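You operate a simulated robot arm through the tools that you are given. There is no shell and no other tool.

Carry out the task below with a simulated robot arm. There is one attempt and no reset: what you move stays moved.

TASK
Steam the roll in the round dish on low and put it away in the top clear drawer.
Fine: one press of the yellow button; switch off before lifting the glass lid; lid on the black mat; shut the drawer; leave the dial set. Where these are worked on the way, their far stop is far enough and under half their travel is too little: top clear drawer.
Where things are to end (x, y in the base frame): roll within 30 mm of [550, -200].

It is judged by the outcome, as a careful person would: the job done as asked, and still so three seconds after it is handed in. It fails if anything else is knocked over, pushed out of place, dropped, spilled or broken. A push-on lid holds only when it is set on centred and level and pressed home; a screw cap is set on level and turned clockwise until tight.

THE ROBOT
A 6-joint arm with a two-finger parallel gripper, fixed in place. Base frame: the origin is at the foot of the arm, x ahead of it, y to its left, z up. Units: mm, rad, N and s.
With the tool pointing down near the work surface it reaches from about 260 to 680 mm from the base axis. Its first joint turns from -1.152 to 1.152 rad. Payload 2.9 kg.
The tool frame sits at the grasp point between the pads (the TCP): z along the fingers, y along the line on which they close. The tips reach 30 mm beyond it. Largest opening 110 mm; finger width 20, thickness 10; the body of the gripper, 48 by 112 mm, starts 55 mm behind the TCP.
Orientation is told as [roll, pitch, yaw] about the base's x, y, z axes, in that order, counted from this pose: with the fingers straight down and closing along the base's y, the tool's x points along the base's -x, its y along +y and its z along -z.

THE INTERFACE
- The arm moves only by the tool drive_tool. Its argument "targets" is a list of rows, each an object (a shift or turn left out is 0, a gripper value left out holds the last) with "delta_pos": the shift along the tool's x, y, z in units of 150 mm (1.0 is 150 mm), a list of three; "dr": the turn, a rotation vector about the tool's x, y, z in units of 45 degrees (1.0 is 45 degrees), a list of three. In form: [{"delta_pos": [tx, ty, tz], "dr": [ax, ay, az]}, ...]. A call has 1 to 20 rows; each row is the pose to reach, as a shift and turn from the pose commanded when the call began, along the tool's axes at that moment. "gripper" is the closure in counts, from 0 (fully open) to 255 (shut), set as the call begins (left out, the last holds). A call with a number of a shift or a turn outside -1 to 1 is refused whole. A row lasts 0.2 s, in which the tool goes at most 50 mm and 0.15 rad; a call with a longer step from one row to the next is refused whole, and so is a gripper value outside its range. A pose out of reach is approached as far as the arm can. The call stops where the force on the tool passes 40 N (or 10 N more than at its start, if that is more) or the arm is blocked; 0.2 s more then pass. Each finger travels about 108 mm/s and halts on what it meets, pressing with about 33 N; the grip force reading is that of the motor and also rises with nothing between the fingers. The clock runs only during rows and for 0.2 s after the last one: add rows that repeat a pose to give the fingers time. The reply holds the time, the measured pose of the TCP, the force on the tool along the base axes, the opening and the grip force, in the units named above and with some noise, with the torque about the TCP (base axes, N m) and any sound that the robot's microphone picked up, and new pictures: "pictures" is both (left out), scene, wrist or none.
- Cameras (640 x 400 px; columns grow to the right, rows downward): "scene" is fixed at [75.1, 427.3, 1396.8]; the picture's right is [-0.78, -0.63, 0.00], its down [-0.28, 0.35, -0.89] and it looks along [0.56, -0.69, -0.45] (base axes); focal length 327 px, centre (320, 200). "wrist" rides on the gripper at [72, 17, -103] in the tool frame; the picture's right is [-0.23, 0.97, 0.00], its down [-0.76, -0.18, -0.62] and it looks along [-0.61, -0.14, 0.78] (tool axes); focal length 222 px, centre (320, 200).
- point_at(camera, pixels): there is no depth. For up to 12 entries [column, row, z] of the newest picture of that camera ("zoom" is the newest enlarged one), the place [x, y] in the base frame at which the ray of that pixel passes the height z, good to about 2 mm. It takes no simulated time.
- inspect(camera, box): a new picture of the part [left, top, right, bottom] of that camera's present view, enlarged. It takes no simulated time.
- close_job(): hands the job in; it is judged then, once.

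Leave the gripper open and the arm clear of the work at the hand-in unless told otherwise.

The tools are called after "Request:" as a command line: name --argument value ..., lists and objects as JSON in quotes. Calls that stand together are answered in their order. drive_tool: Moves the arm, as the interface text tells. Its arguments: {"type":"object","properties":{"targets":{"type":"array"},"gripper":{"type":"number"},"pictures":{"type":"string","enum":["both","scene","wrist","none"]}},"required":["targets"]} The other tools are called the same way: point_at (camera, pixels) gives the place at which the rays of pixels pass given heights; inspect (camera, box) takes an enlarged picture of a part of a camera's view; close_job () hands the job in.

At the start:

```text
t: 0.0
eef_pos: [357.1, 71.2, 1205.0]
tcp_rot: [0.002, 0.0, -0.001]
force: [0.7, -0.4, -0.2]
moment: [0.01, 0.03, -0.01]
opening: 109.8
finger_force: 0.1
```

scene: 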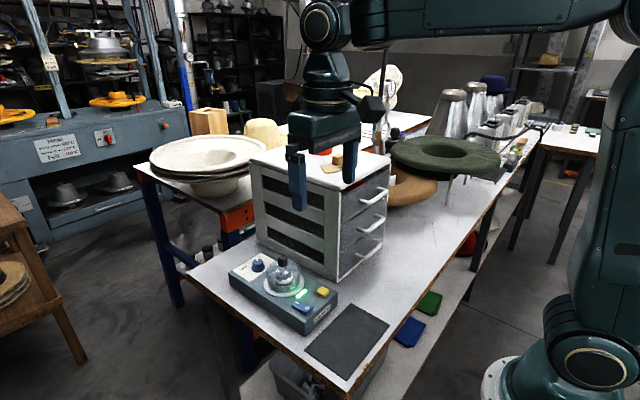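
wrist: 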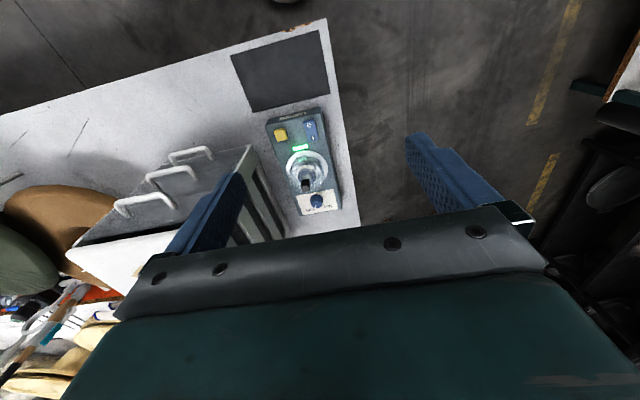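

I see a table with a steamer unit (dial, glass lid, yellow and blue buttons), a black mat, and a drawer cabinet with a small item on top. I'll enlarge both views before moving anything.

Request:
inspect --camera "scene" --box '[220, 230, 400, 390]'

Request:
inspect --camera "scene" --box '[230, 130, 430, 290]'

Request:
inspect --camera "wrist" --box '[220, 20, 380, 230]'

Request:
inspect --camera "wrist" --box '[60, 130, 300, 300]'

```text
2.50 times, centred on (310, 310) of scene
```

zoom: 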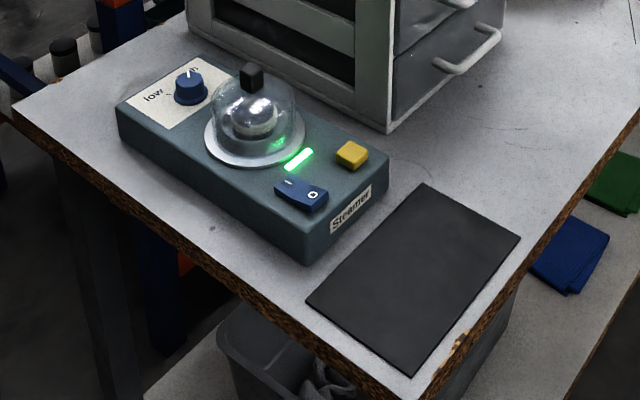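

```text
2.50 times, centred on (330, 210) of scene
```

zoom: 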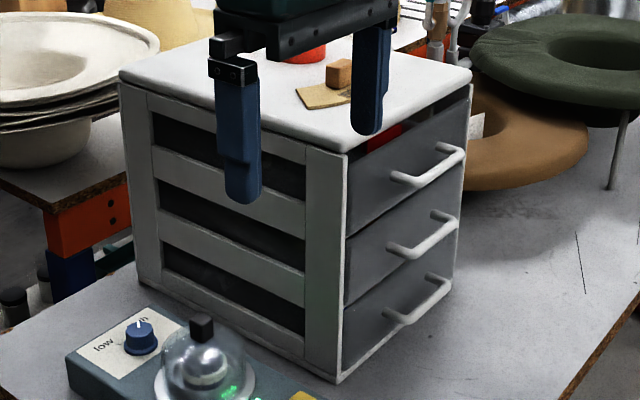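

```text
1.90 times, centred on (300, 125) of wrist
```

zoom: 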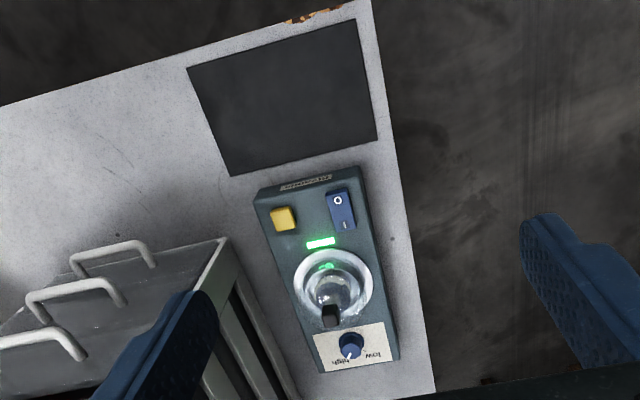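

```text
2.35 times, centred on (180, 215) of wrist
```

zoom: 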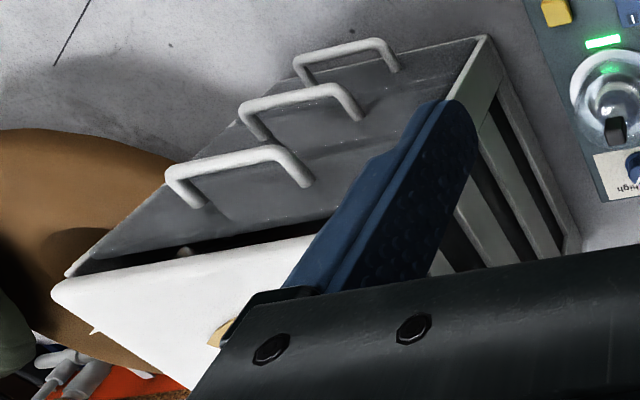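

I'll find the table height by taking the same mat corners in both cameras: near the cabinet at scene (351,303) and wrist (254,113), and by the table edge at scene (304,351) and wrist (330,93).

Request:
point_at --camera "scene" --pixels '[[351.2, 303.2, 700], [351.2, 303.2, 600], [351.2, 303.2, 800], [304, 351.2, 700], [304, 351.2, 600], [304, 351.2, 800]]'

Request:
point_at --camera "wrist" --pixels '[[253.7, 112.9, 700], [253.7, 112.9, 600], [253.7, 112.9, 800], [330.5, 93.4, 700], [330.5, 93.4, 600], [330.5, 93.4, 800]]'

```text
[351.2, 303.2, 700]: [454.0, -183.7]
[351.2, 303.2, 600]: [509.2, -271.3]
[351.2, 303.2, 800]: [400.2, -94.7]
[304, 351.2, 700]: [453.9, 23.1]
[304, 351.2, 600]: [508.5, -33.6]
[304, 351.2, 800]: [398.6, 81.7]
```

```text
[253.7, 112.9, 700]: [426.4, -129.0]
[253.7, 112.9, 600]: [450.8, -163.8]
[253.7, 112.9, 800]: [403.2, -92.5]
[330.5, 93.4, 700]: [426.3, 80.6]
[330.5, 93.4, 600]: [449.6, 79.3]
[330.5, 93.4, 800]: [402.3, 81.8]
```

The table top is at about z=800. I'll triangulate the fixture features the same way: yellow button, rocker, lid knob, dial, dish rim and the top handle's bar ends.

Request:
point_at --camera "scene" --pixels '[[322.8, 291.2, 850], [322.8, 291.2, 870], [302.4, 307.2, 850], [302.4, 307.2, 870], [282, 258, 900], [282, 258, 940], [258, 262, 860], [258, 262, 880], [366.8, 204, 1000], [366.8, 204, 1050], [387.2, 193.2, 1000], [387.2, 193.2, 1050]]'

Request:
point_at --camera "wrist" --pixels '[[280.5, 133.9, 850], [280.5, 133.9, 870], [310.5, 130.2, 850], [310.5, 130.2, 870], [305.3, 184.4, 900], [305.3, 184.4, 940], [315.8, 201.8, 860], [315.8, 201.8, 880], [163, 194.6, 1000], [163, 194.6, 1050], [115.3, 203.1, 1000], [115.3, 203.1, 1050]]'

```text
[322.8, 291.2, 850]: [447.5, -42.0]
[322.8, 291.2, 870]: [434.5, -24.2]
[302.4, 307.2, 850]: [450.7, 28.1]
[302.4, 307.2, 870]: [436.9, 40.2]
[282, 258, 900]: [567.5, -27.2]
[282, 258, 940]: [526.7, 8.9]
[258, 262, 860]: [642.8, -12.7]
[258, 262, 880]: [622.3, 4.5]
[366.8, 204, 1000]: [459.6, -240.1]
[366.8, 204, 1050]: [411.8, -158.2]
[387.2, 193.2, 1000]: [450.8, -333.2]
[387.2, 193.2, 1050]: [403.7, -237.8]
```

```text
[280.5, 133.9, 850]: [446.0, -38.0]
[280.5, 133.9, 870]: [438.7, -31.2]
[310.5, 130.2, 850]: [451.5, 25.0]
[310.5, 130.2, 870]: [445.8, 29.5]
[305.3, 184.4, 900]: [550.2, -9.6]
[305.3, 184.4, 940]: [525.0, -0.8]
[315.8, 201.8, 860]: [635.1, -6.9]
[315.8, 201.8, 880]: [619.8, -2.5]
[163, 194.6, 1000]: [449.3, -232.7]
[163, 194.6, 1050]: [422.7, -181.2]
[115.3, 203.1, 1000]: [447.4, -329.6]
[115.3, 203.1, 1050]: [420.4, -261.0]
```

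Estimates so far: yellow button (445,-36,853), rocker (450,27,850), lid knob (540,-6,925), dial (628,-4,868), top handle bar x≈447, z≈1010, y≈-225 to -320. I'll move to about (400,0,1100), which is free space, for a closer look at the steamer.

Request:
drive_tool --targets '[{"delta_pos": [-0.07, -0.12, 0.175]}, {"delta_pos": [-0.143, -0.236, 0.35]}, {"delta_pos": [-0.215, -0.355, 0.525]}, {"delta_pos": [-0.287, -0.473, 0.7]}, {"delta_pos": [-0.287, -0.473, 0.7]}]'

```text
t: 1.2
eef_pos: [400.7, -0.2, 1098.5]
tcp_rot: [0.0, 0.001, 0.001]
force: [-0.4, 0.5, 0.4]
moment: [0.0, 0.01, 0.01]
opening: 109.9
finger_force: 0.0
```

scene: 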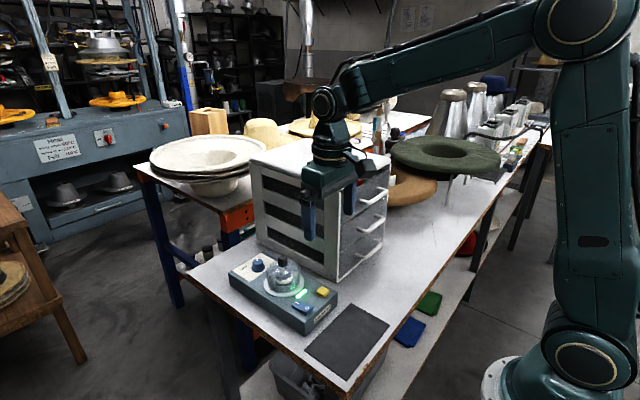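
wrist: 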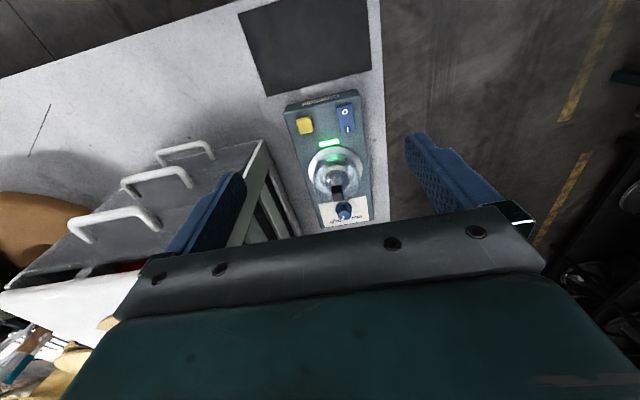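

Request:
inspect --camera "wrist" --box '[270, 80, 390, 235]'

Request:
inspect --camera "wrist" --box '[0, 120, 280, 300]'

Request:
inspect --camera "scene" --box '[225, 245, 345, 345]'

Request:
inspect --camera "scene" --box '[230, 130, 430, 290]'

```text
2.58 times, centred on (330, 158) of wrist
```

zoom: 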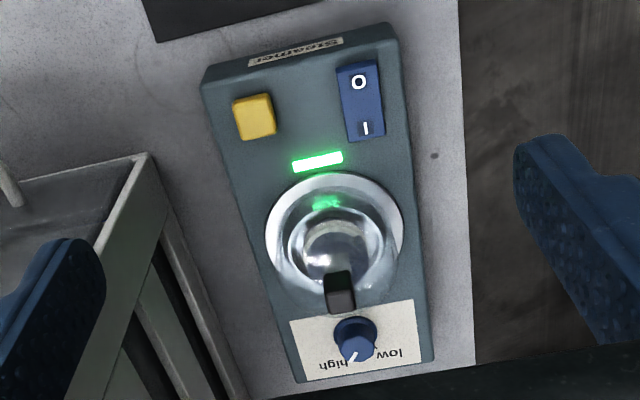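

```text
2.22 times, centred on (140, 210) of wrist
```

zoom: 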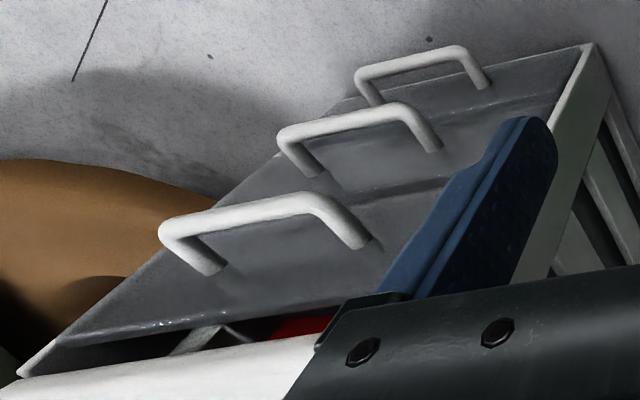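

```text
4.00 times, centred on (285, 295) of scene
```

zoom: 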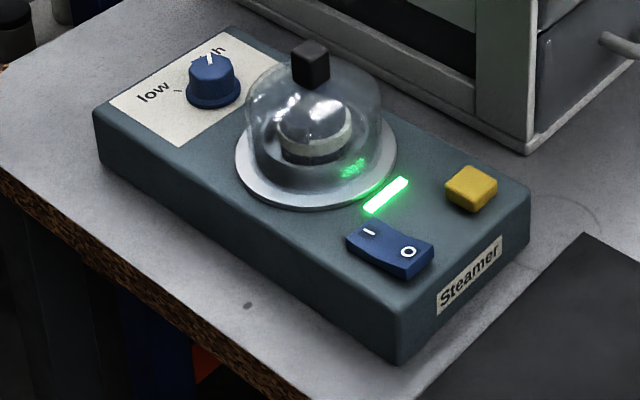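

```text
2.50 times, centred on (330, 210) of scene
```

zoom: 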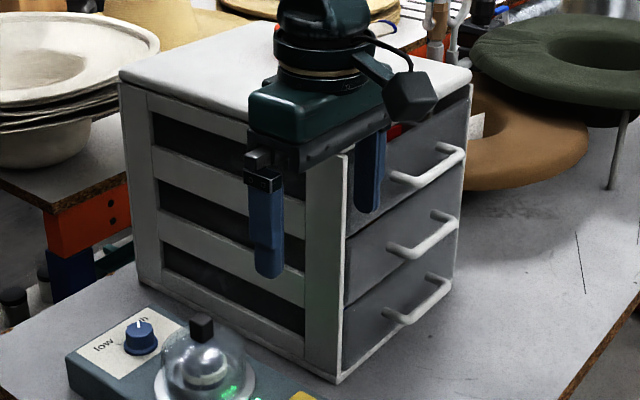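

The lamp is green and the dial pointer looks nearer "high" than "low". Before going closer I need the cabinet corners: bottom front-left at scene (336,283) and top front-left at (340,191).

Request:
point_at --camera "scene" --pixels '[[336, 283.2, 800], [340, 190.8, 1060], [340, 190.8, 1080], [340, 190.8, 1100], [257.2, 240.4, 800], [250.4, 162, 1060], [250.4, 162, 1080], [390, 161, 1080], [383.6, 212, 800], [347.2, 236, 800]]'

Request:
point_at --camera "wrist" --pixels '[[264, 139.2, 1060], [264, 139.2, 1080], [264, 139.2, 800], [259, 140, 1060], [0, 289, 1060]]'

```text
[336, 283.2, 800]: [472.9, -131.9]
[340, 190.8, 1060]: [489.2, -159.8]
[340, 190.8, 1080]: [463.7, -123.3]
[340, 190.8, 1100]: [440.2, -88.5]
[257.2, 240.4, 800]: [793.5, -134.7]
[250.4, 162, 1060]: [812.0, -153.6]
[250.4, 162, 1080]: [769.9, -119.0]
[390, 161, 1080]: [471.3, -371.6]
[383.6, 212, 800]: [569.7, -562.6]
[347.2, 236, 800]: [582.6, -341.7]
```

```text
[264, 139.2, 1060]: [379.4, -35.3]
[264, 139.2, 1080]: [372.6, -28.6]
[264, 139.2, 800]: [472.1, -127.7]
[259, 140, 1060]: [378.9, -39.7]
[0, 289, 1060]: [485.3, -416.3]
```

The cabinet spans x≈473–790 and y≈-132 to -371, with its top near z=1075. There is room at y≈0, so I'll go to (480,0,1020), above the lid knob, to read the dial.

Request:
drive_tool --targets '[{"delta_pos": [-0.18, 0, 0.18]}, {"delta_pos": [-0.36, 0, 0.36]}, {"delta_pos": [-0.533, 0, 0.533]}, {"delta_pos": [-0.533, 0, 0.533]}]'

Request:
inspect --camera "wrist" --box '[230, 60, 420, 220]'

```text
t: 2.2
eef_pos: [480.5, 1.8, 1017.7]
tcp_rot: [0.0, 0.002, -0.001]
force: [-0.3, -0.2, 0.4]
moment: [0.03, 0.0, 0.0]
opening: 109.8
finger_force: 0.0
```

scene: 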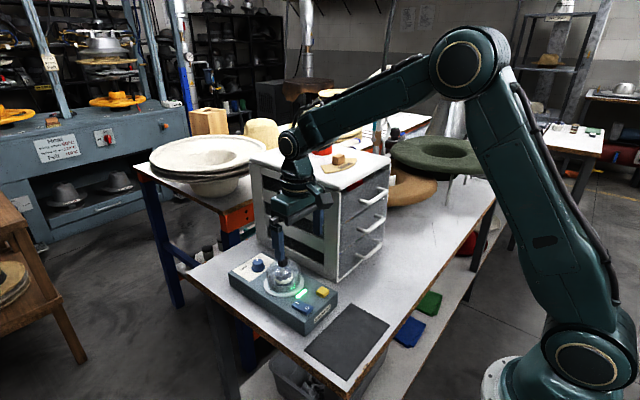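
wrist: 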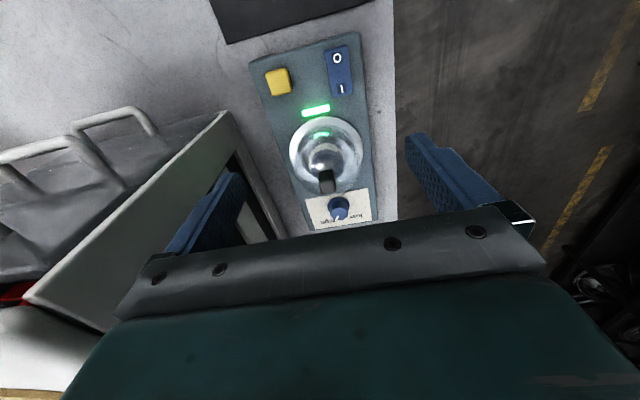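

```text
2.50 times, centred on (325, 140) of wrist
```

zoom: 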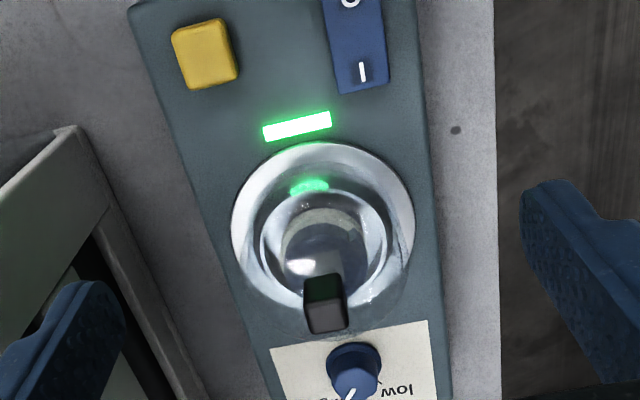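

The dial pointer at wrist (338,215) is half hidden by the gripper's edge. I'll move 90 mm further out in x at the same height to see it.

Request:
drive_tool --targets '[{"delta_pos": [-0.3, 0, 0]}, {"delta_pos": [-0.6, 0, 0]}, {"delta_pos": [-0.6, 0, 0]}]'

Request:
inspect --camera "wrist" --box '[250, 60, 410, 190]'

Request:
inspect --camera "scene" --box '[225, 245, 305, 300]'

```text
t: 3.0
eef_pos: [570.8, -0.0, 1018.3]
tcp_rot: [-0.001, 0.0, -0.001]
force: [-1.2, 0.4, 0.1]
moment: [-0.01, -0.02, 0.01]
opening: 109.8
finger_force: 0.1
```

scene: 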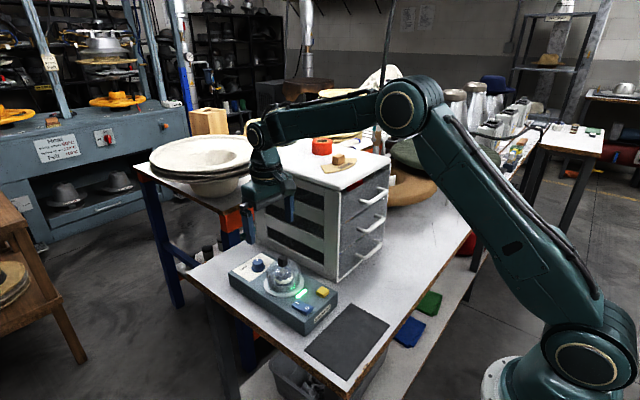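
wrist: 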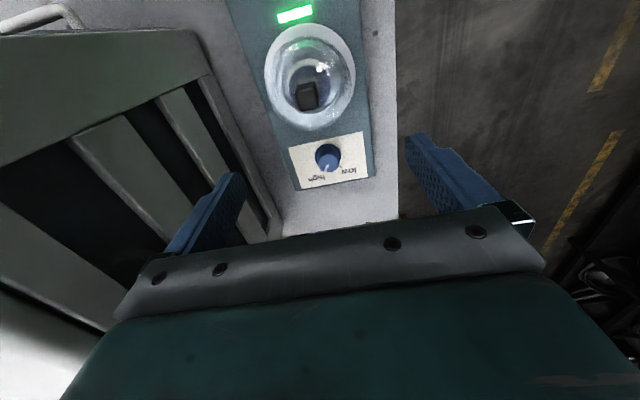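

```text
3.08 times, centred on (330, 125) of wrist
```

zoom: 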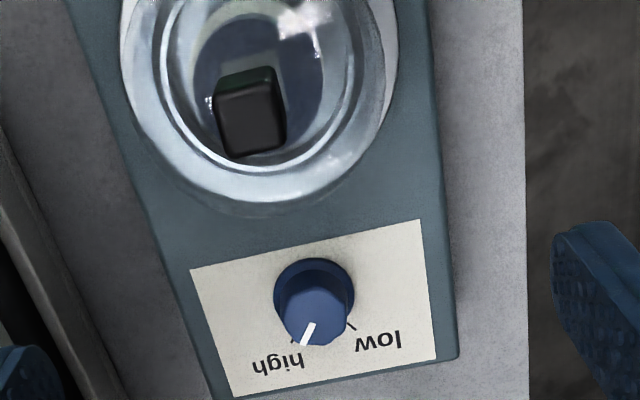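

```text
7.27 times, centred on (265, 272) of scene
```

zoom: 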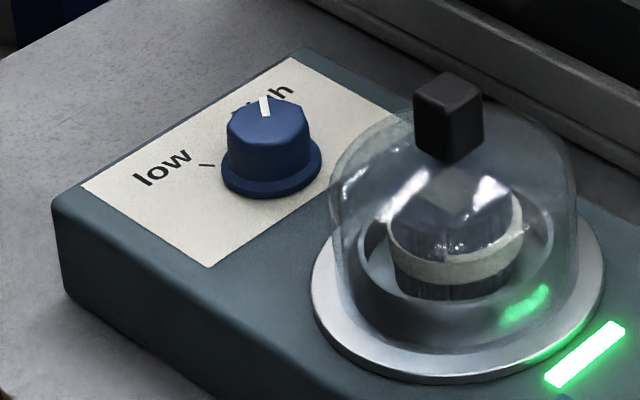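

The lid dome now shows the roll inside, with a pale band on it. On the dial plate the pointer lies on or near the "high" tick, and the low tick is at zoom (350,326). I'll get the plate height and the dial geometry from matching label corners.

Request:
point_at --camera "scene" --pixels '[[249.9, 281.4, 840], [249.9, 281.4, 860], [232.3, 270.4, 840], [232.3, 270.4, 860], [249.6, 267, 840], [249.6, 267, 860], [257.5, 257.6, 870], [257.5, 257.6, 885], [283, 256.5, 900], [283, 256.5, 920], [283, 256.5, 940]]'

Request:
point_at --camera "wrist" --pixels '[[362.5, 131.5, 840], [362.5, 131.5, 860], [368, 177, 840], [368, 177, 860], [340.6, 166.3, 840], [340.6, 166.3, 850], [328.0, 154.9, 840], [328.0, 154.9, 850], [326.5, 168.5, 870], [326.5, 168.5, 885], [307.5, 94, 920], [307.5, 94, 940]]'

```text
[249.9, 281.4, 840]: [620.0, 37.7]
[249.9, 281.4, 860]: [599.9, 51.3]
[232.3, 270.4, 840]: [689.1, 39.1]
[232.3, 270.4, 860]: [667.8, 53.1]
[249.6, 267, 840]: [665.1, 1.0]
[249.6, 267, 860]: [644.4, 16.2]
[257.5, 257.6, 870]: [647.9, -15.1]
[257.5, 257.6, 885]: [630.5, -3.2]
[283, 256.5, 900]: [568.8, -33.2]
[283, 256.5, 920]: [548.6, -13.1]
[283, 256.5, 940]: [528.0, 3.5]
```

```text
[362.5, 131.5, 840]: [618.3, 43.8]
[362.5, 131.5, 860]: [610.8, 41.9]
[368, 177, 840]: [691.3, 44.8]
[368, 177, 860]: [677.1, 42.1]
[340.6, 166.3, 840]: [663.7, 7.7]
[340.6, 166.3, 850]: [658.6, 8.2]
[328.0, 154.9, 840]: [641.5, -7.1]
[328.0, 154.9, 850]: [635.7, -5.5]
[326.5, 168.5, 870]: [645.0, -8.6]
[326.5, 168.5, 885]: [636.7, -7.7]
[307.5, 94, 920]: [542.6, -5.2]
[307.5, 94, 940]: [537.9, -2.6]
```

The plate is at z≈842 and the dial axis near (639,-6), with the low tick at (663.7,7.7). I'll zoom tighter for the pointer angle.

Request:
inspect --camera "wrist" --box '[300, 135, 360, 185]'

```text
8.00 times, centred on (330, 160) of wrist
```

zoom: 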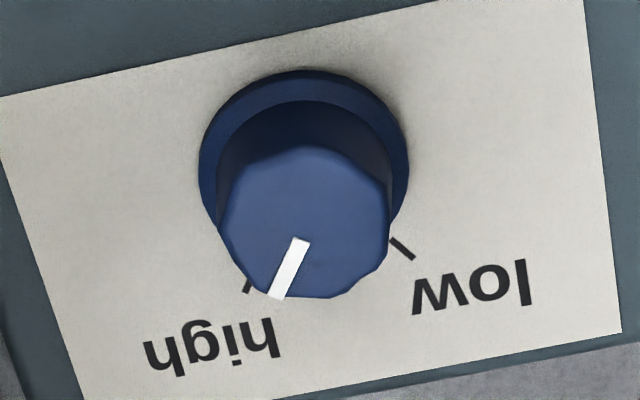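

Request:
point_at --camera "zoom" --pixels '[[304, 172, 845], [402, 249, 842], [246, 287, 842], [301, 240, 870], [277, 297, 870], [304, 222, 870], [301, 240, 880], [277, 297, 880], [304, 222, 880], [219, 222, 870], [390, 222, 870]]'

```text
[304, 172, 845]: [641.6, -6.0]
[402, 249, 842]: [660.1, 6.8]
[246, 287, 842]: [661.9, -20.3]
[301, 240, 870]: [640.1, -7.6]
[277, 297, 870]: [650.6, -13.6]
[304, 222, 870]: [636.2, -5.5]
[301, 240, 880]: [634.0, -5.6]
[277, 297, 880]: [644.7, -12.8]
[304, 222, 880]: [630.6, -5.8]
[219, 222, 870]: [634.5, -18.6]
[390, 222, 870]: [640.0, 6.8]
```

Dial axis ≈ (638,-6). The pointer is at -30° (on the high tick) and the low tick is at about +31°, so the dial needs a turn of about +61° about vertical. I'll move over the dial pre-turned by -30° with the fingers half closed, and stop with the tips still above the knob.

Request:
drive_tool --targets '[{"delta_pos": [-0.23, -0.02, 0], "dr": [0, 0, 0.19]}, {"delta_pos": [-0.453, -0.04, 0], "dr": [0, 0, 0.38]}, {"delta_pos": [-0.453, -0.04, 0.2], "dr": [0, 0, 0.56]}, {"delta_pos": [-0.453, -0.04, 0.4], "dr": [0, 0, 0.667]}, {"delta_pos": [-0.453, -0.04, 0.6], "dr": [0, 0, 0.667]}, {"delta_pos": [-0.453, -0.04, 0.7], "dr": [0, 0, 0.667]}, {"delta_pos": [-0.453, -0.04, 0.7], "dr": [0, 0, 0.667]}]' --gripper 115

Request:
inspect --camera "scene" --box '[215, 215, 315, 300]'

```text
t: 4.6
eef_pos: [638.7, -6.1, 913.1]
tcp_rot: [0.001, 0.0, -0.524]
force: [-0.6, -0.4, -0.2]
moment: [0.01, 0.01, -0.02]
opening: 60.7
finger_force: 0.1
```

scene: 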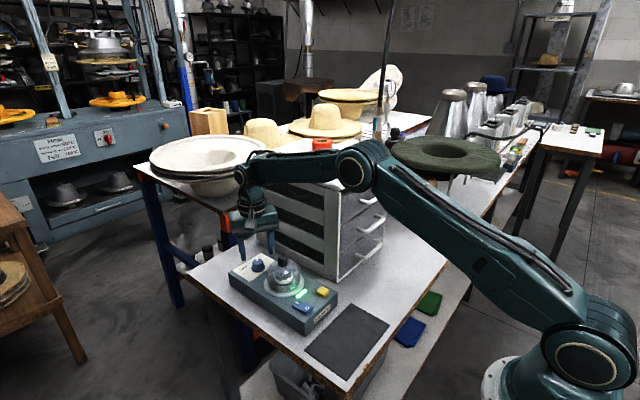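
wrist: 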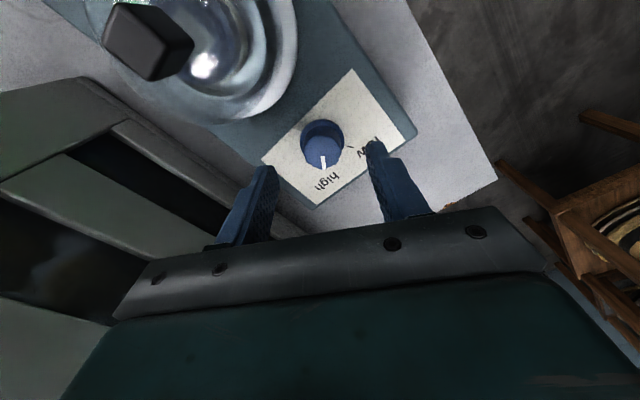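

```text
4.71 times, centred on (265, 258) of scene
```

zoom: 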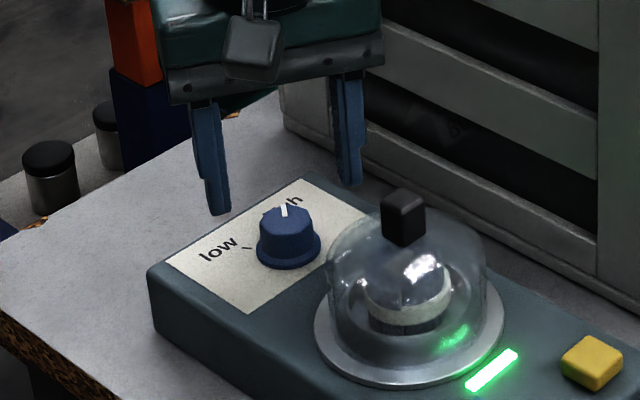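

The fingers straddle the dial. I'll check the axis from this closer view before going down.

Request:
inspect --camera "wrist" --box '[250, 80, 410, 220]'

```text
2.86 times, centred on (330, 150) of wrist
```

zoom: 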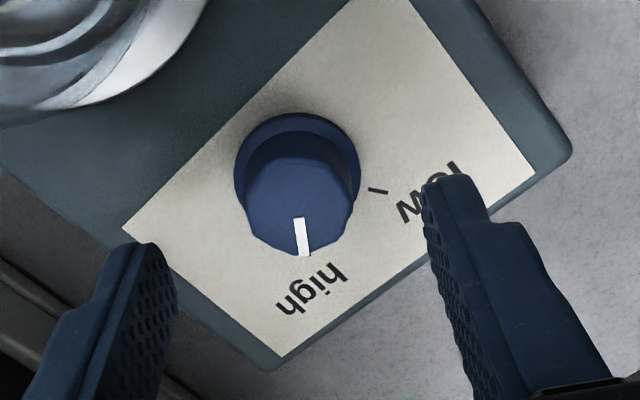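

Request:
point_at --camera "zoom" --pixels '[[297, 175, 845], [378, 190, 842], [300, 208, 865], [300, 208, 875], [300, 217, 870], [304, 255, 870], [246, 205, 868], [353, 208, 868]]'

```text
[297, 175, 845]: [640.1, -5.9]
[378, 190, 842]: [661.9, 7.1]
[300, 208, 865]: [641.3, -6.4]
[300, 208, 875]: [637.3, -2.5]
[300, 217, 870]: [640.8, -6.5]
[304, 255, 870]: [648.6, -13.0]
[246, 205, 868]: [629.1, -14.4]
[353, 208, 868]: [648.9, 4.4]
```

Axis refined to (640,-5.7), with the knob top at about 868. I'll lower so the tips sit near z=851, above the flange, then close on the knob.

Request:
drive_tool --targets '[{"delta_pos": [-0.0087, 0.005, 0.12]}, {"delta_pos": [-0.0087, 0.005, 0.227]}, {"delta_pos": [-0.0087, 0.005, 0.227]}]' --pictures "wrist"

Request:
drive_tool --targets '[{}, {}, {}, {}]' --gripper 200

```text
t: 5.4
eef_pos: [638.9, -4.7, 880.2]
tcp_rot: [-0.001, 0.0, -0.523]
force: [-0.3, -0.2, -0.2]
moment: [0.0, 0.0, -0.02]
opening: 60.4
finger_force: 0.1
```

wrist: 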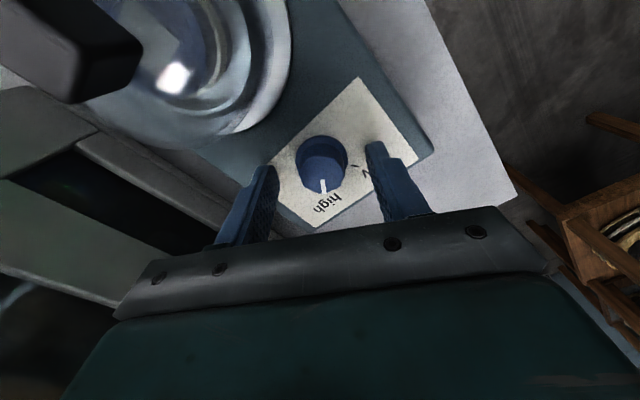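

```text
t: 6.4
eef_pos: [640.3, -5.6, 880.0]
tcp_rot: [-0.001, 0.0, -0.522]
force: [7.3, 7.8, -5.0]
moment: [0.16, -0.42, 0.06]
opening: 29.0
finger_force: 44.9
```

scene: 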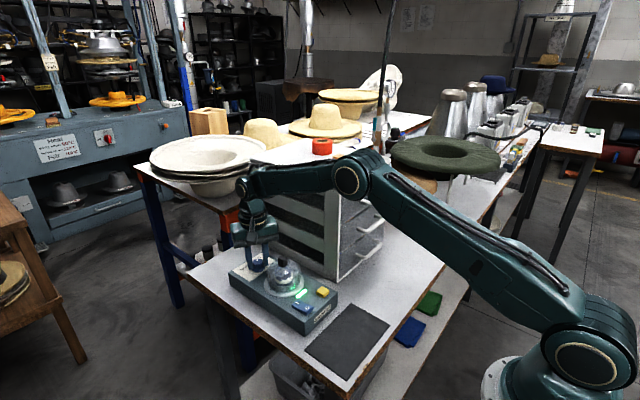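
wrist: 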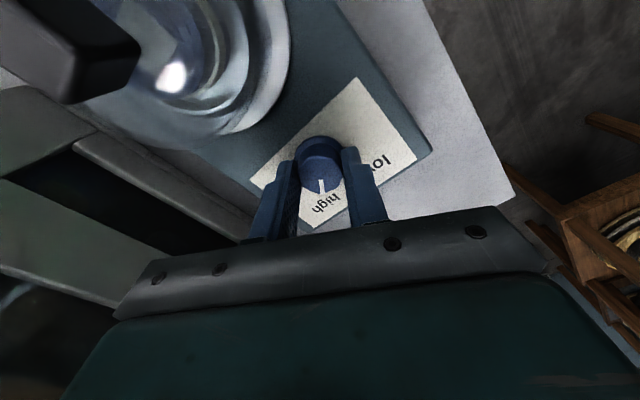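

The grip is on at 29 mm with a slight side force of about 10 N along +tool y. I'll shift 1 mm that way and turn the first 30° towards low.

Request:
drive_tool --targets '[{"delta_pos": [0, 0.007, 0]}, {"delta_pos": [0, 0.007, 0], "dr": [0, 0, -0.17]}, {"delta_pos": [0, 0.007, 0], "dr": [0, 0, -0.34]}, {"delta_pos": [0, 0.007, 0], "dr": [0, 0, -0.51]}, {"delta_pos": [0, 0.007, 0], "dr": [0, 0, -0.667]}, {"delta_pos": [0, 0.007, 0], "dr": [0, 0, -0.667]}]'

Request:
inspect --camera "wrist" --box '[250, 80, 410, 220]'

```text
t: 7.8
eef_pos: [639.0, -5.3, 880.6]
tcp_rot: [0.001, -0.001, 0.002]
force: [-1.0, 3.3, 1.2]
moment: [0.12, -0.01, -0.02]
opening: 29.0
finger_force: 45.0
```

scene: 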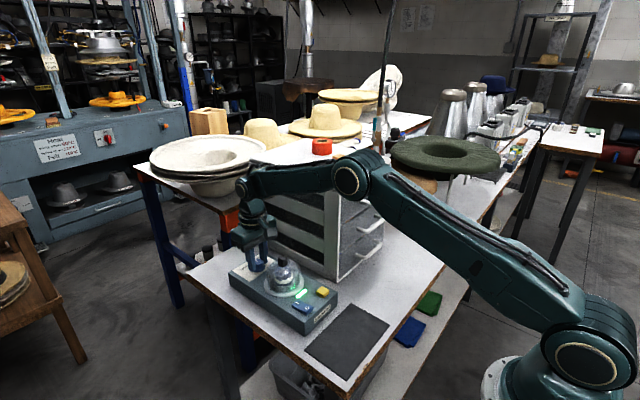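
wrist: 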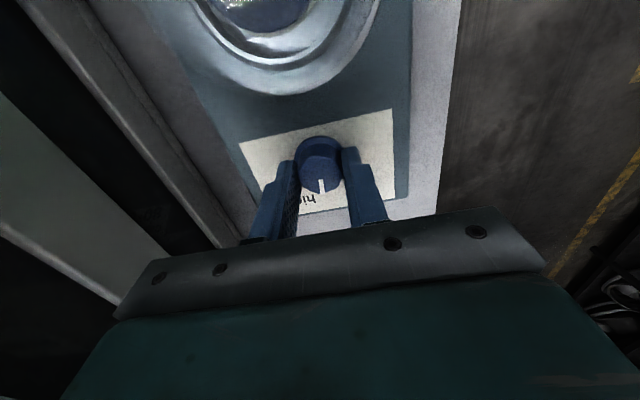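

```text
2.86 times, centred on (330, 150) of wrist
```

zoom: 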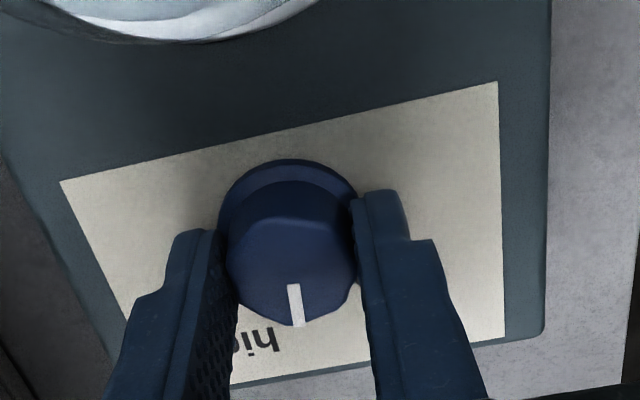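

The knob turned with the gripper and the pointer hasn't moved relative to the fingers. I'll turn another 32°.

Request:
drive_tool --targets '[{"dr": [0, 0, -0.18]}, {"dr": [0, 0, -0.36]}, {"dr": [0, 0, -0.54]}, {"dr": [0, 0, -0.71]}, {"dr": [0, 0, -0.71]}]'

Request:
inspect --camera "wrist" --box '[250, 80, 410, 220]'

Request:
inspect --camera "scene" --box '[225, 245, 305, 300]'

```text
t: 9.0
eef_pos: [639.7, -5.0, 881.0]
tcp_rot: [-0.001, 0.001, 0.56]
force: [-5.4, 7.0, 6.9]
moment: [0.05, 0.48, 0.02]
opening: 28.9
finger_force: 45.6
```

scene: 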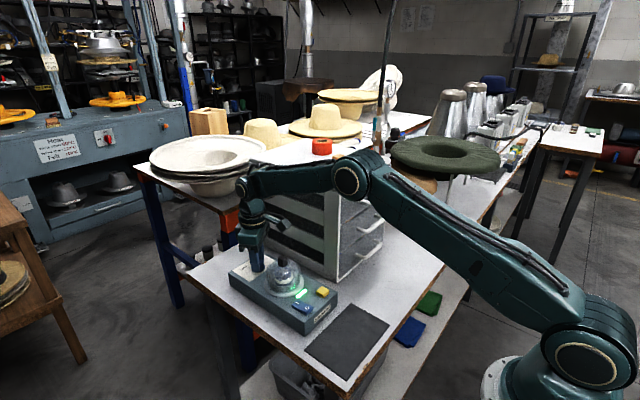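
wrist: 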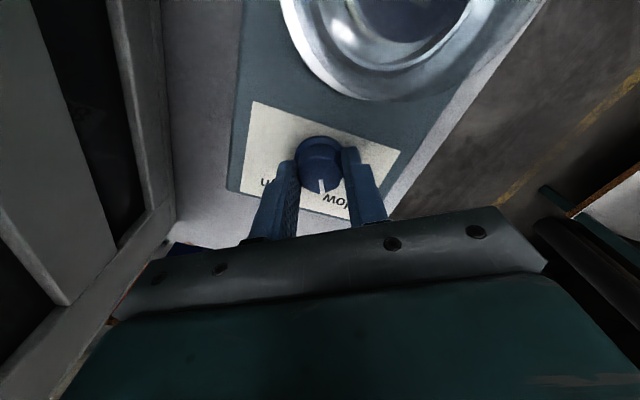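

```text
2.86 times, centred on (330, 150) of wrist
```

zoom: 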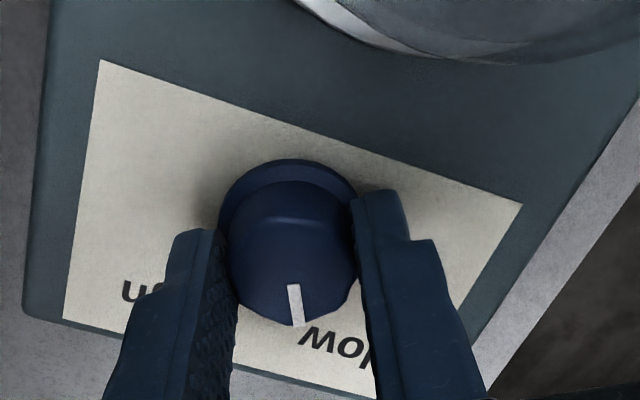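

```text
7.27 times, centred on (265, 272) of scene
```

zoom: 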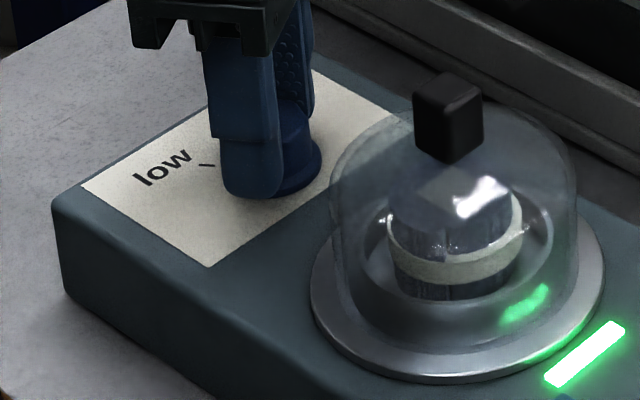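

The pointer now faces the "low" text. I'll release, rise, and read it.

Request:
drive_tool --targets '[{}, {}, {"delta_pos": [0, 0, -0.2]}, {"delta_pos": [0, 0, -0.4]}, {"delta_pos": [0, 0, -0.4]}]' --gripper 115

Request:
inspect --camera "wrist" --box '[270, 100, 380, 220]'

Request:
inspect --camera "scene" --box '[225, 245, 305, 300]'

```text
t: 10.2
eef_pos: [641.7, -4.5, 941.0]
tcp_rot: [0.0, -0.002, 0.557]
force: [-0.1, 1.3, 0.2]
moment: [0.01, 0.01, 0.0]
opening: 60.5
finger_force: 0.1
```

scene: 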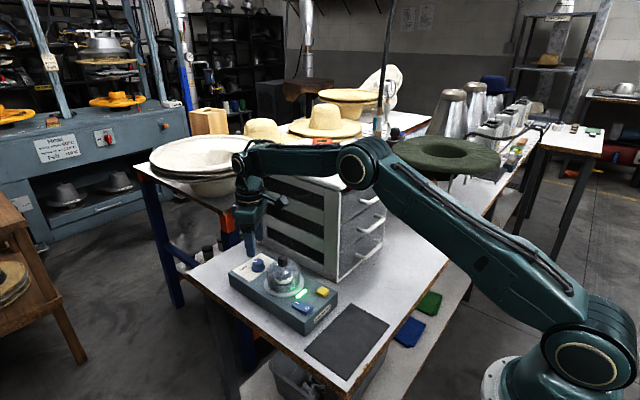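
wrist: 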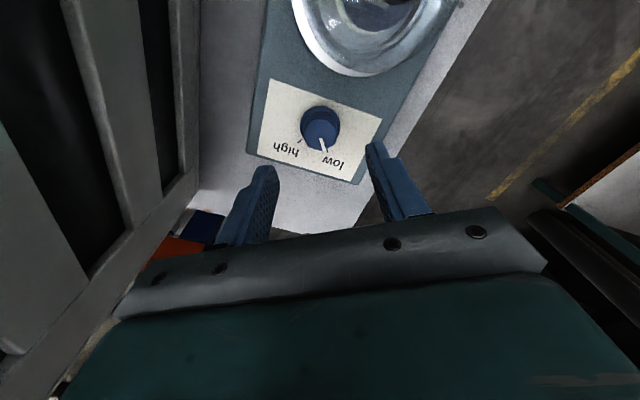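

```text
3.33 times, centred on (325, 160) of wrist
```

zoom: 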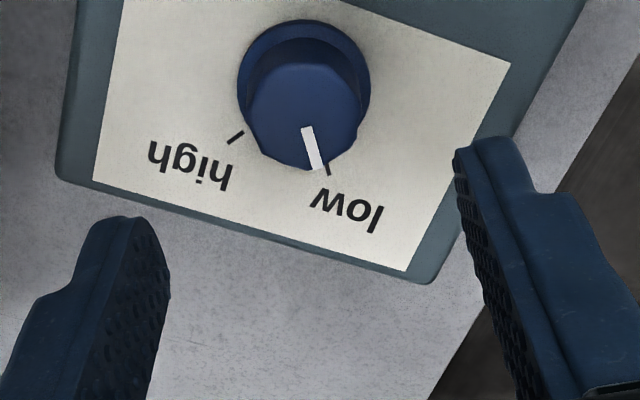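

```text
7.27 times, centred on (265, 272) of scene
```

zoom: 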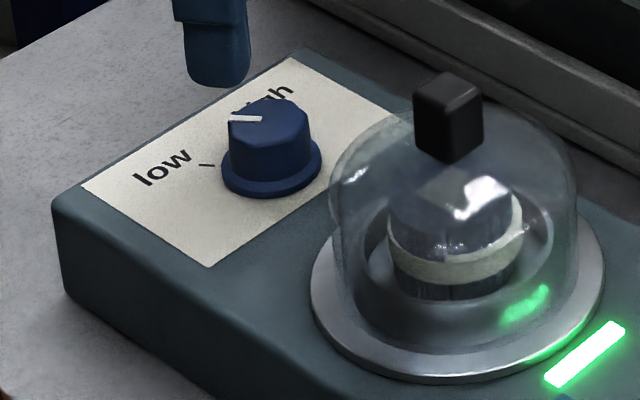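

Request:
point_at --camera "zoom" --pixels '[[304, 85, 845], [328, 170, 842], [234, 136, 842], [306, 128, 870], [318, 168, 870], [306, 128, 867], [318, 168, 867]]'

```text
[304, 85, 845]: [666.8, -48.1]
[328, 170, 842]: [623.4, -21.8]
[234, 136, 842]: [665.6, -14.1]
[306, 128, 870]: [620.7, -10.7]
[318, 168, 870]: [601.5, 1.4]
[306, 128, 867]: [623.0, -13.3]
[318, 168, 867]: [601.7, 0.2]
```

That used the scene zoom, since it was the newest. I'll take the wrist zoom again and read from that.

Request:
inspect --camera "wrist" --box '[290, 95, 360, 165]'

```text
5.71 times, centred on (325, 130) of wrist
```

zoom: 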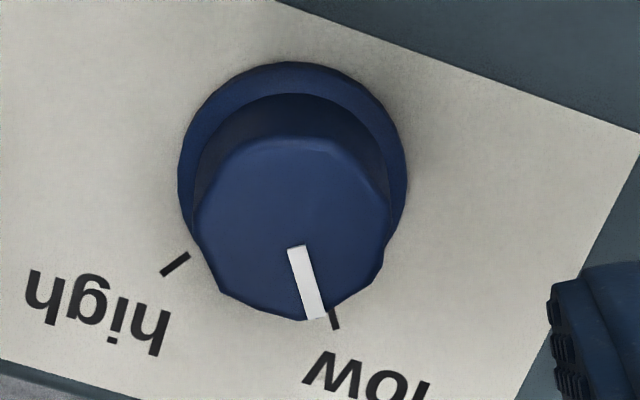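

Request:
point_at --camera "zoom" --pixels '[[292, 172, 845], [335, 321, 842], [173, 265, 842], [297, 247, 868], [314, 317, 868], [292, 225, 868], [297, 247, 872], [314, 317, 872]]'

```text
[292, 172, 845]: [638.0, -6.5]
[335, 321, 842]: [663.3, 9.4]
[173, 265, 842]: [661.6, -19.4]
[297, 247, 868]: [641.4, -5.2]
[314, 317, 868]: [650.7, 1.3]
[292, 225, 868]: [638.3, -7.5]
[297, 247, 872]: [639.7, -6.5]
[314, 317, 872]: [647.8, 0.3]
```

Pointer at about 35°, low tick at about 32°, so the dial is on low. Next is the yellow button near (443.5,-36.5), top at z≈856. I'll rise, square the gripper up, shut the fingers and travel back.

Request:
drive_tool --targets '[{"delta_pos": [0, 0, -0.3], "dr": [0, 0, 0.18]}, {"delta_pos": [0, 0, -0.4], "dr": [0, 0, 0.36]}, {"delta_pos": [0.2, 0.084, -0.4], "dr": [0, 0, 0.54]}, {"delta_pos": [0.4, 0.168, -0.4], "dr": [0, 0, 0.71]}, {"delta_pos": [0.6115, 0.257, -0.4], "dr": [0, 0, 0.71]}]' --gripper 255 --pictures "none"

Request:
drive_tool --targets '[{"delta_pos": [0.22, -0.035, 0]}, {"delta_pos": [0.44, -0.07, 0]}, {"delta_pos": [0.655, -0.106, 0]}, {"delta_pos": [0.655, -0.106, 0.2]}, {"delta_pos": [0.655, -0.106, 0.4]}, {"delta_pos": [0.655, -0.106, 0.4]}]'

Request:
inspect --camera "wrist" --box '[240, 60, 420, 220]'

Request:
inspect --camera "scene" --box '[260, 240, 360, 330]'

```text
t: 11.4
eef_pos: [542.2, -22.5, 1000.3]
tcp_rot: [0.0, -0.001, -0.002]
force: [-0.5, -0.1, 0.3]
moment: [0.01, -0.01, 0.0]
opening: 0.0
finger_force: 33.4
```

```text
t: 12.8
eef_pos: [443.2, -38.5, 940.3]
tcp_rot: [0.001, 0.001, 0.001]
force: [0.1, -0.9, 0.9]
moment: [-0.03, -0.01, -0.02]
opening: 0.0
finger_force: 32.7
```

scene: 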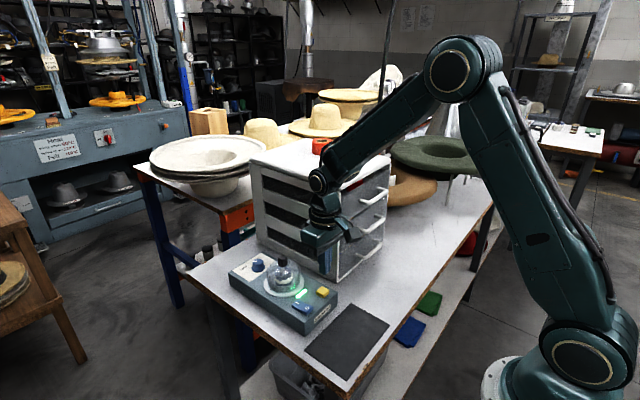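
wrist: 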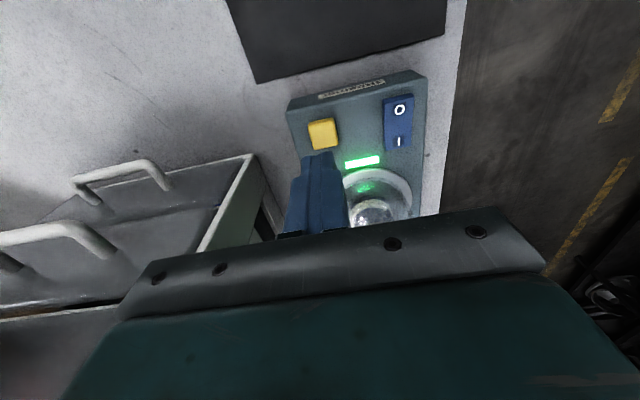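

```text
2.50 times, centred on (330, 140) of wrist
```

zoom: 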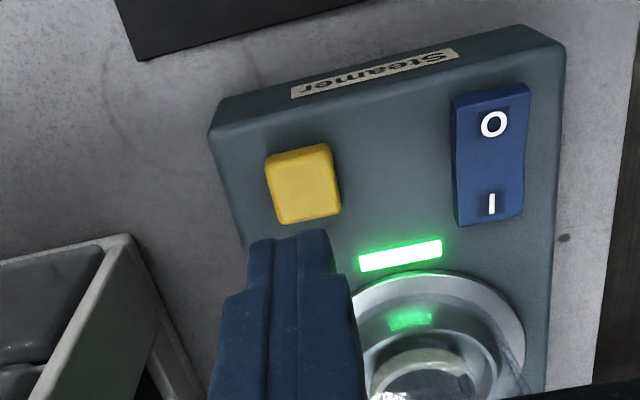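

```text
4.44 times, centred on (310, 285) of scene
```

zoom: 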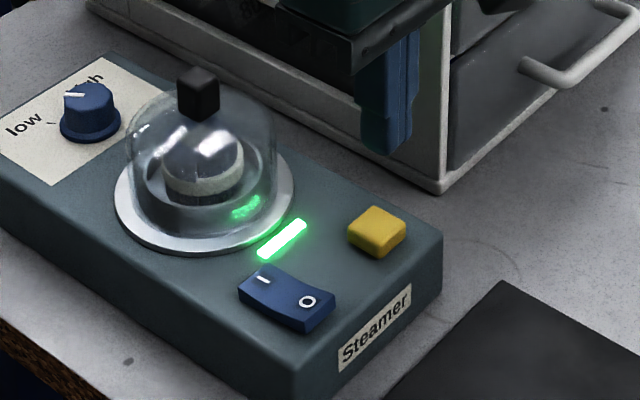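

Request:
point_at --camera "wrist" --pixels '[[323.2, 128.8, 852], [323.2, 128.8, 858], [399.2, 109.6, 850], [399.2, 109.6, 856], [398.8, 141.6, 850], [398.8, 141.6, 856]]'

Request:
point_at --camera "scene" --pixels '[[323, 290.7, 852], [323, 290.7, 858], [307, 307.8, 850], [307, 307.8, 856], [297.6, 303, 850], [297.6, 303, 856]]'

```text
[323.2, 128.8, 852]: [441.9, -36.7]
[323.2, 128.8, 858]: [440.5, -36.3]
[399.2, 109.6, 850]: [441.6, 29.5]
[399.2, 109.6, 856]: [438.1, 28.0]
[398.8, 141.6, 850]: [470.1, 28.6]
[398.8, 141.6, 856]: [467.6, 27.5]
```

```text
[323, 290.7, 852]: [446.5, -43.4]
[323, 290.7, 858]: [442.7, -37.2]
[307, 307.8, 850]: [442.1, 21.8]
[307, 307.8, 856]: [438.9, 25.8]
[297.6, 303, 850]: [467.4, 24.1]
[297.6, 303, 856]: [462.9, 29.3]
```

Button at (441.5,-36.5), top ≈858. The rocker's O end (438,27.5) sits at about 858 and its I end at about 853, so it is on. I'll lower the closed fingertips onto the yellow button in small steps to about 4 mm of press and read the force.

Request:
drive_tool --targets '[{"delta_pos": [0.0133, 0, 0.2]}, {"delta_pos": [0.0133, 0, 0.32]}, {"delta_pos": [0.0133, 0, 0.333]}, {"delta_pos": [0.0133, 0, 0.347]}, {"delta_pos": [0.0133, 0, 0.36]}, {"delta_pos": [0.0133, 0, 0.373]}, {"delta_pos": [0.0133, 0, 0.38]}]'

```text
t: 14.4
eef_pos: [441.6, -37.1, 883.0]
tcp_rot: [0.0, 0.0, 0.001]
force: [-1.0, -0.1, 3.0]
moment: [-0.03, 0.01, 0.01]
opening: 0.0
finger_force: 33.1
heard: click
```

scene: 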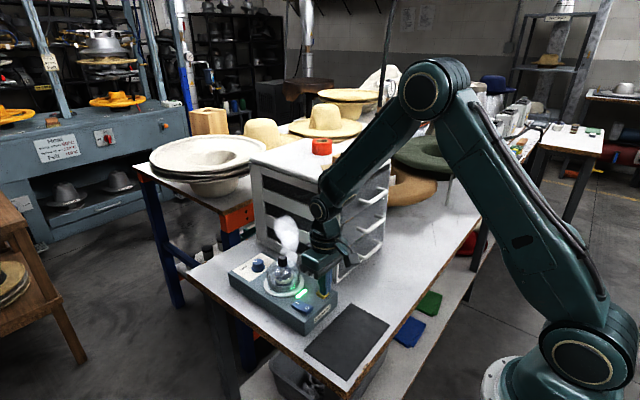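
wrist: 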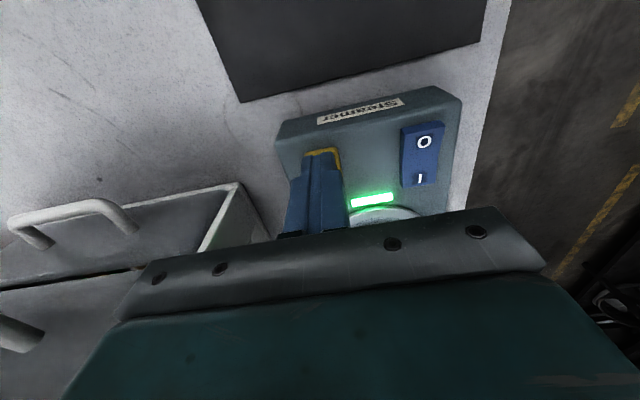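

A click, and steam is rising from the dish. I'll lift straight off and watch the steam without touching the button again.

Request:
drive_tool --targets '[{"delta_pos": [0, 0, -0.2]}, {"delta_pos": [0, 0, -0.4]}, {"delta_pos": [0, 0, -0.4]}, {"delta_pos": [0, 0, -0.4]}]'

Request:
inspect --camera "scene" --box '[225, 200, 355, 330]'

```text
t: 15.4
eef_pos: [441.4, -38.2, 945.5]
tcp_rot: [0.0, 0.001, 0.001]
force: [0.6, -0.8, 0.2]
moment: [0.02, 0.02, 0.01]
opening: 0.1
finger_force: 33.1
```

scene: 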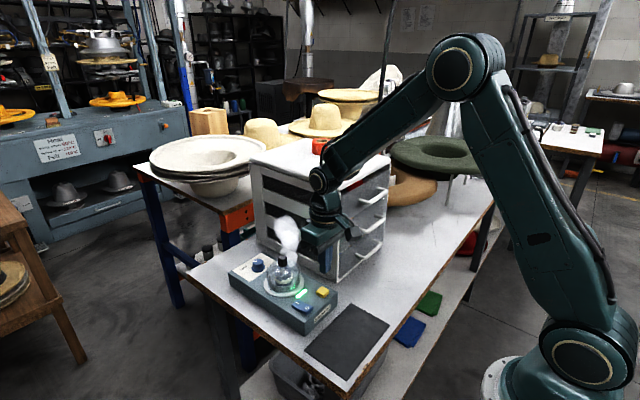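
wrist: 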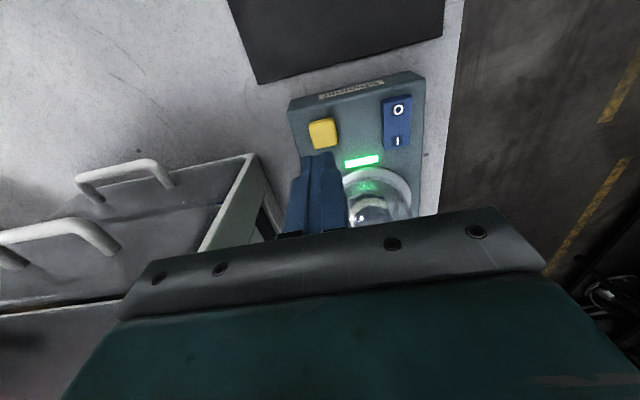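

```text
3.08 times, centred on (290, 265) of scene
```

zoom: 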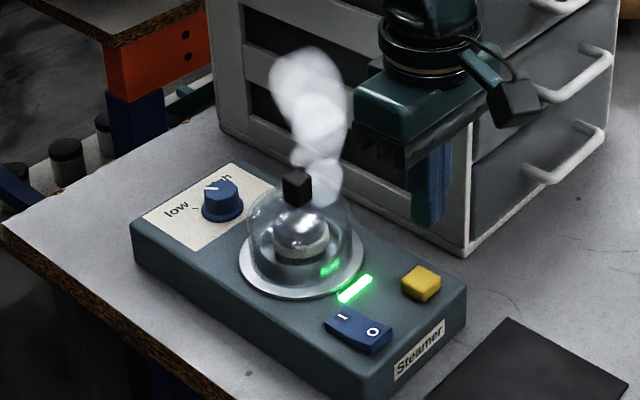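

Steam is still flowing and the lamp is green. I'll wait here a few seconds for any end signal.

Request:
drive_tool --targets '[{}, {}, {}, {}, {}, {}, {}, {}, {}, {}]' --pictures "scene"

Request:
drive_tool --targets '[{}, {}, {}, {}, {}, {}, {}, {}, {}, {}]' --pictures "scene"

```text
t: 17.6
eef_pos: [441.1, -38.4, 946.0]
tcp_rot: [0.0, 0.001, 0.002]
force: [-0.1, -0.5, -0.4]
moment: [0.03, 0.03, 0.0]
opening: 0.0
finger_force: 33.3
```

scene: 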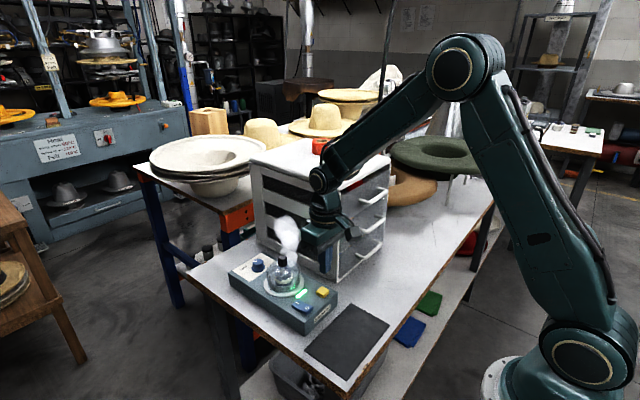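

```text
t: 19.8
eef_pos: [442.3, -38.0, 945.7]
tcp_rot: [-0.001, 0.0, 0.001]
force: [0.4, 0.0, 0.2]
moment: [0.02, 0.01, 0.01]
opening: 0.0
finger_force: 33.2
```

scene: 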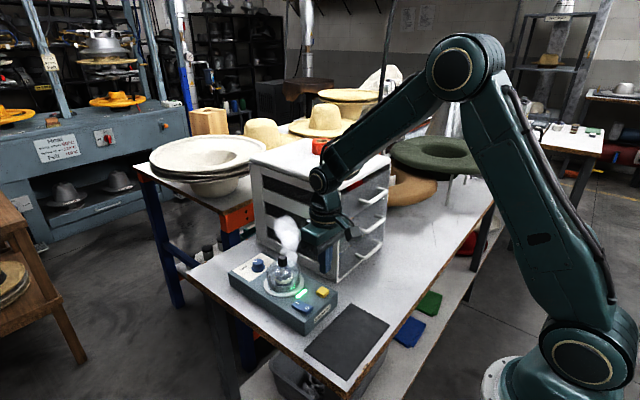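

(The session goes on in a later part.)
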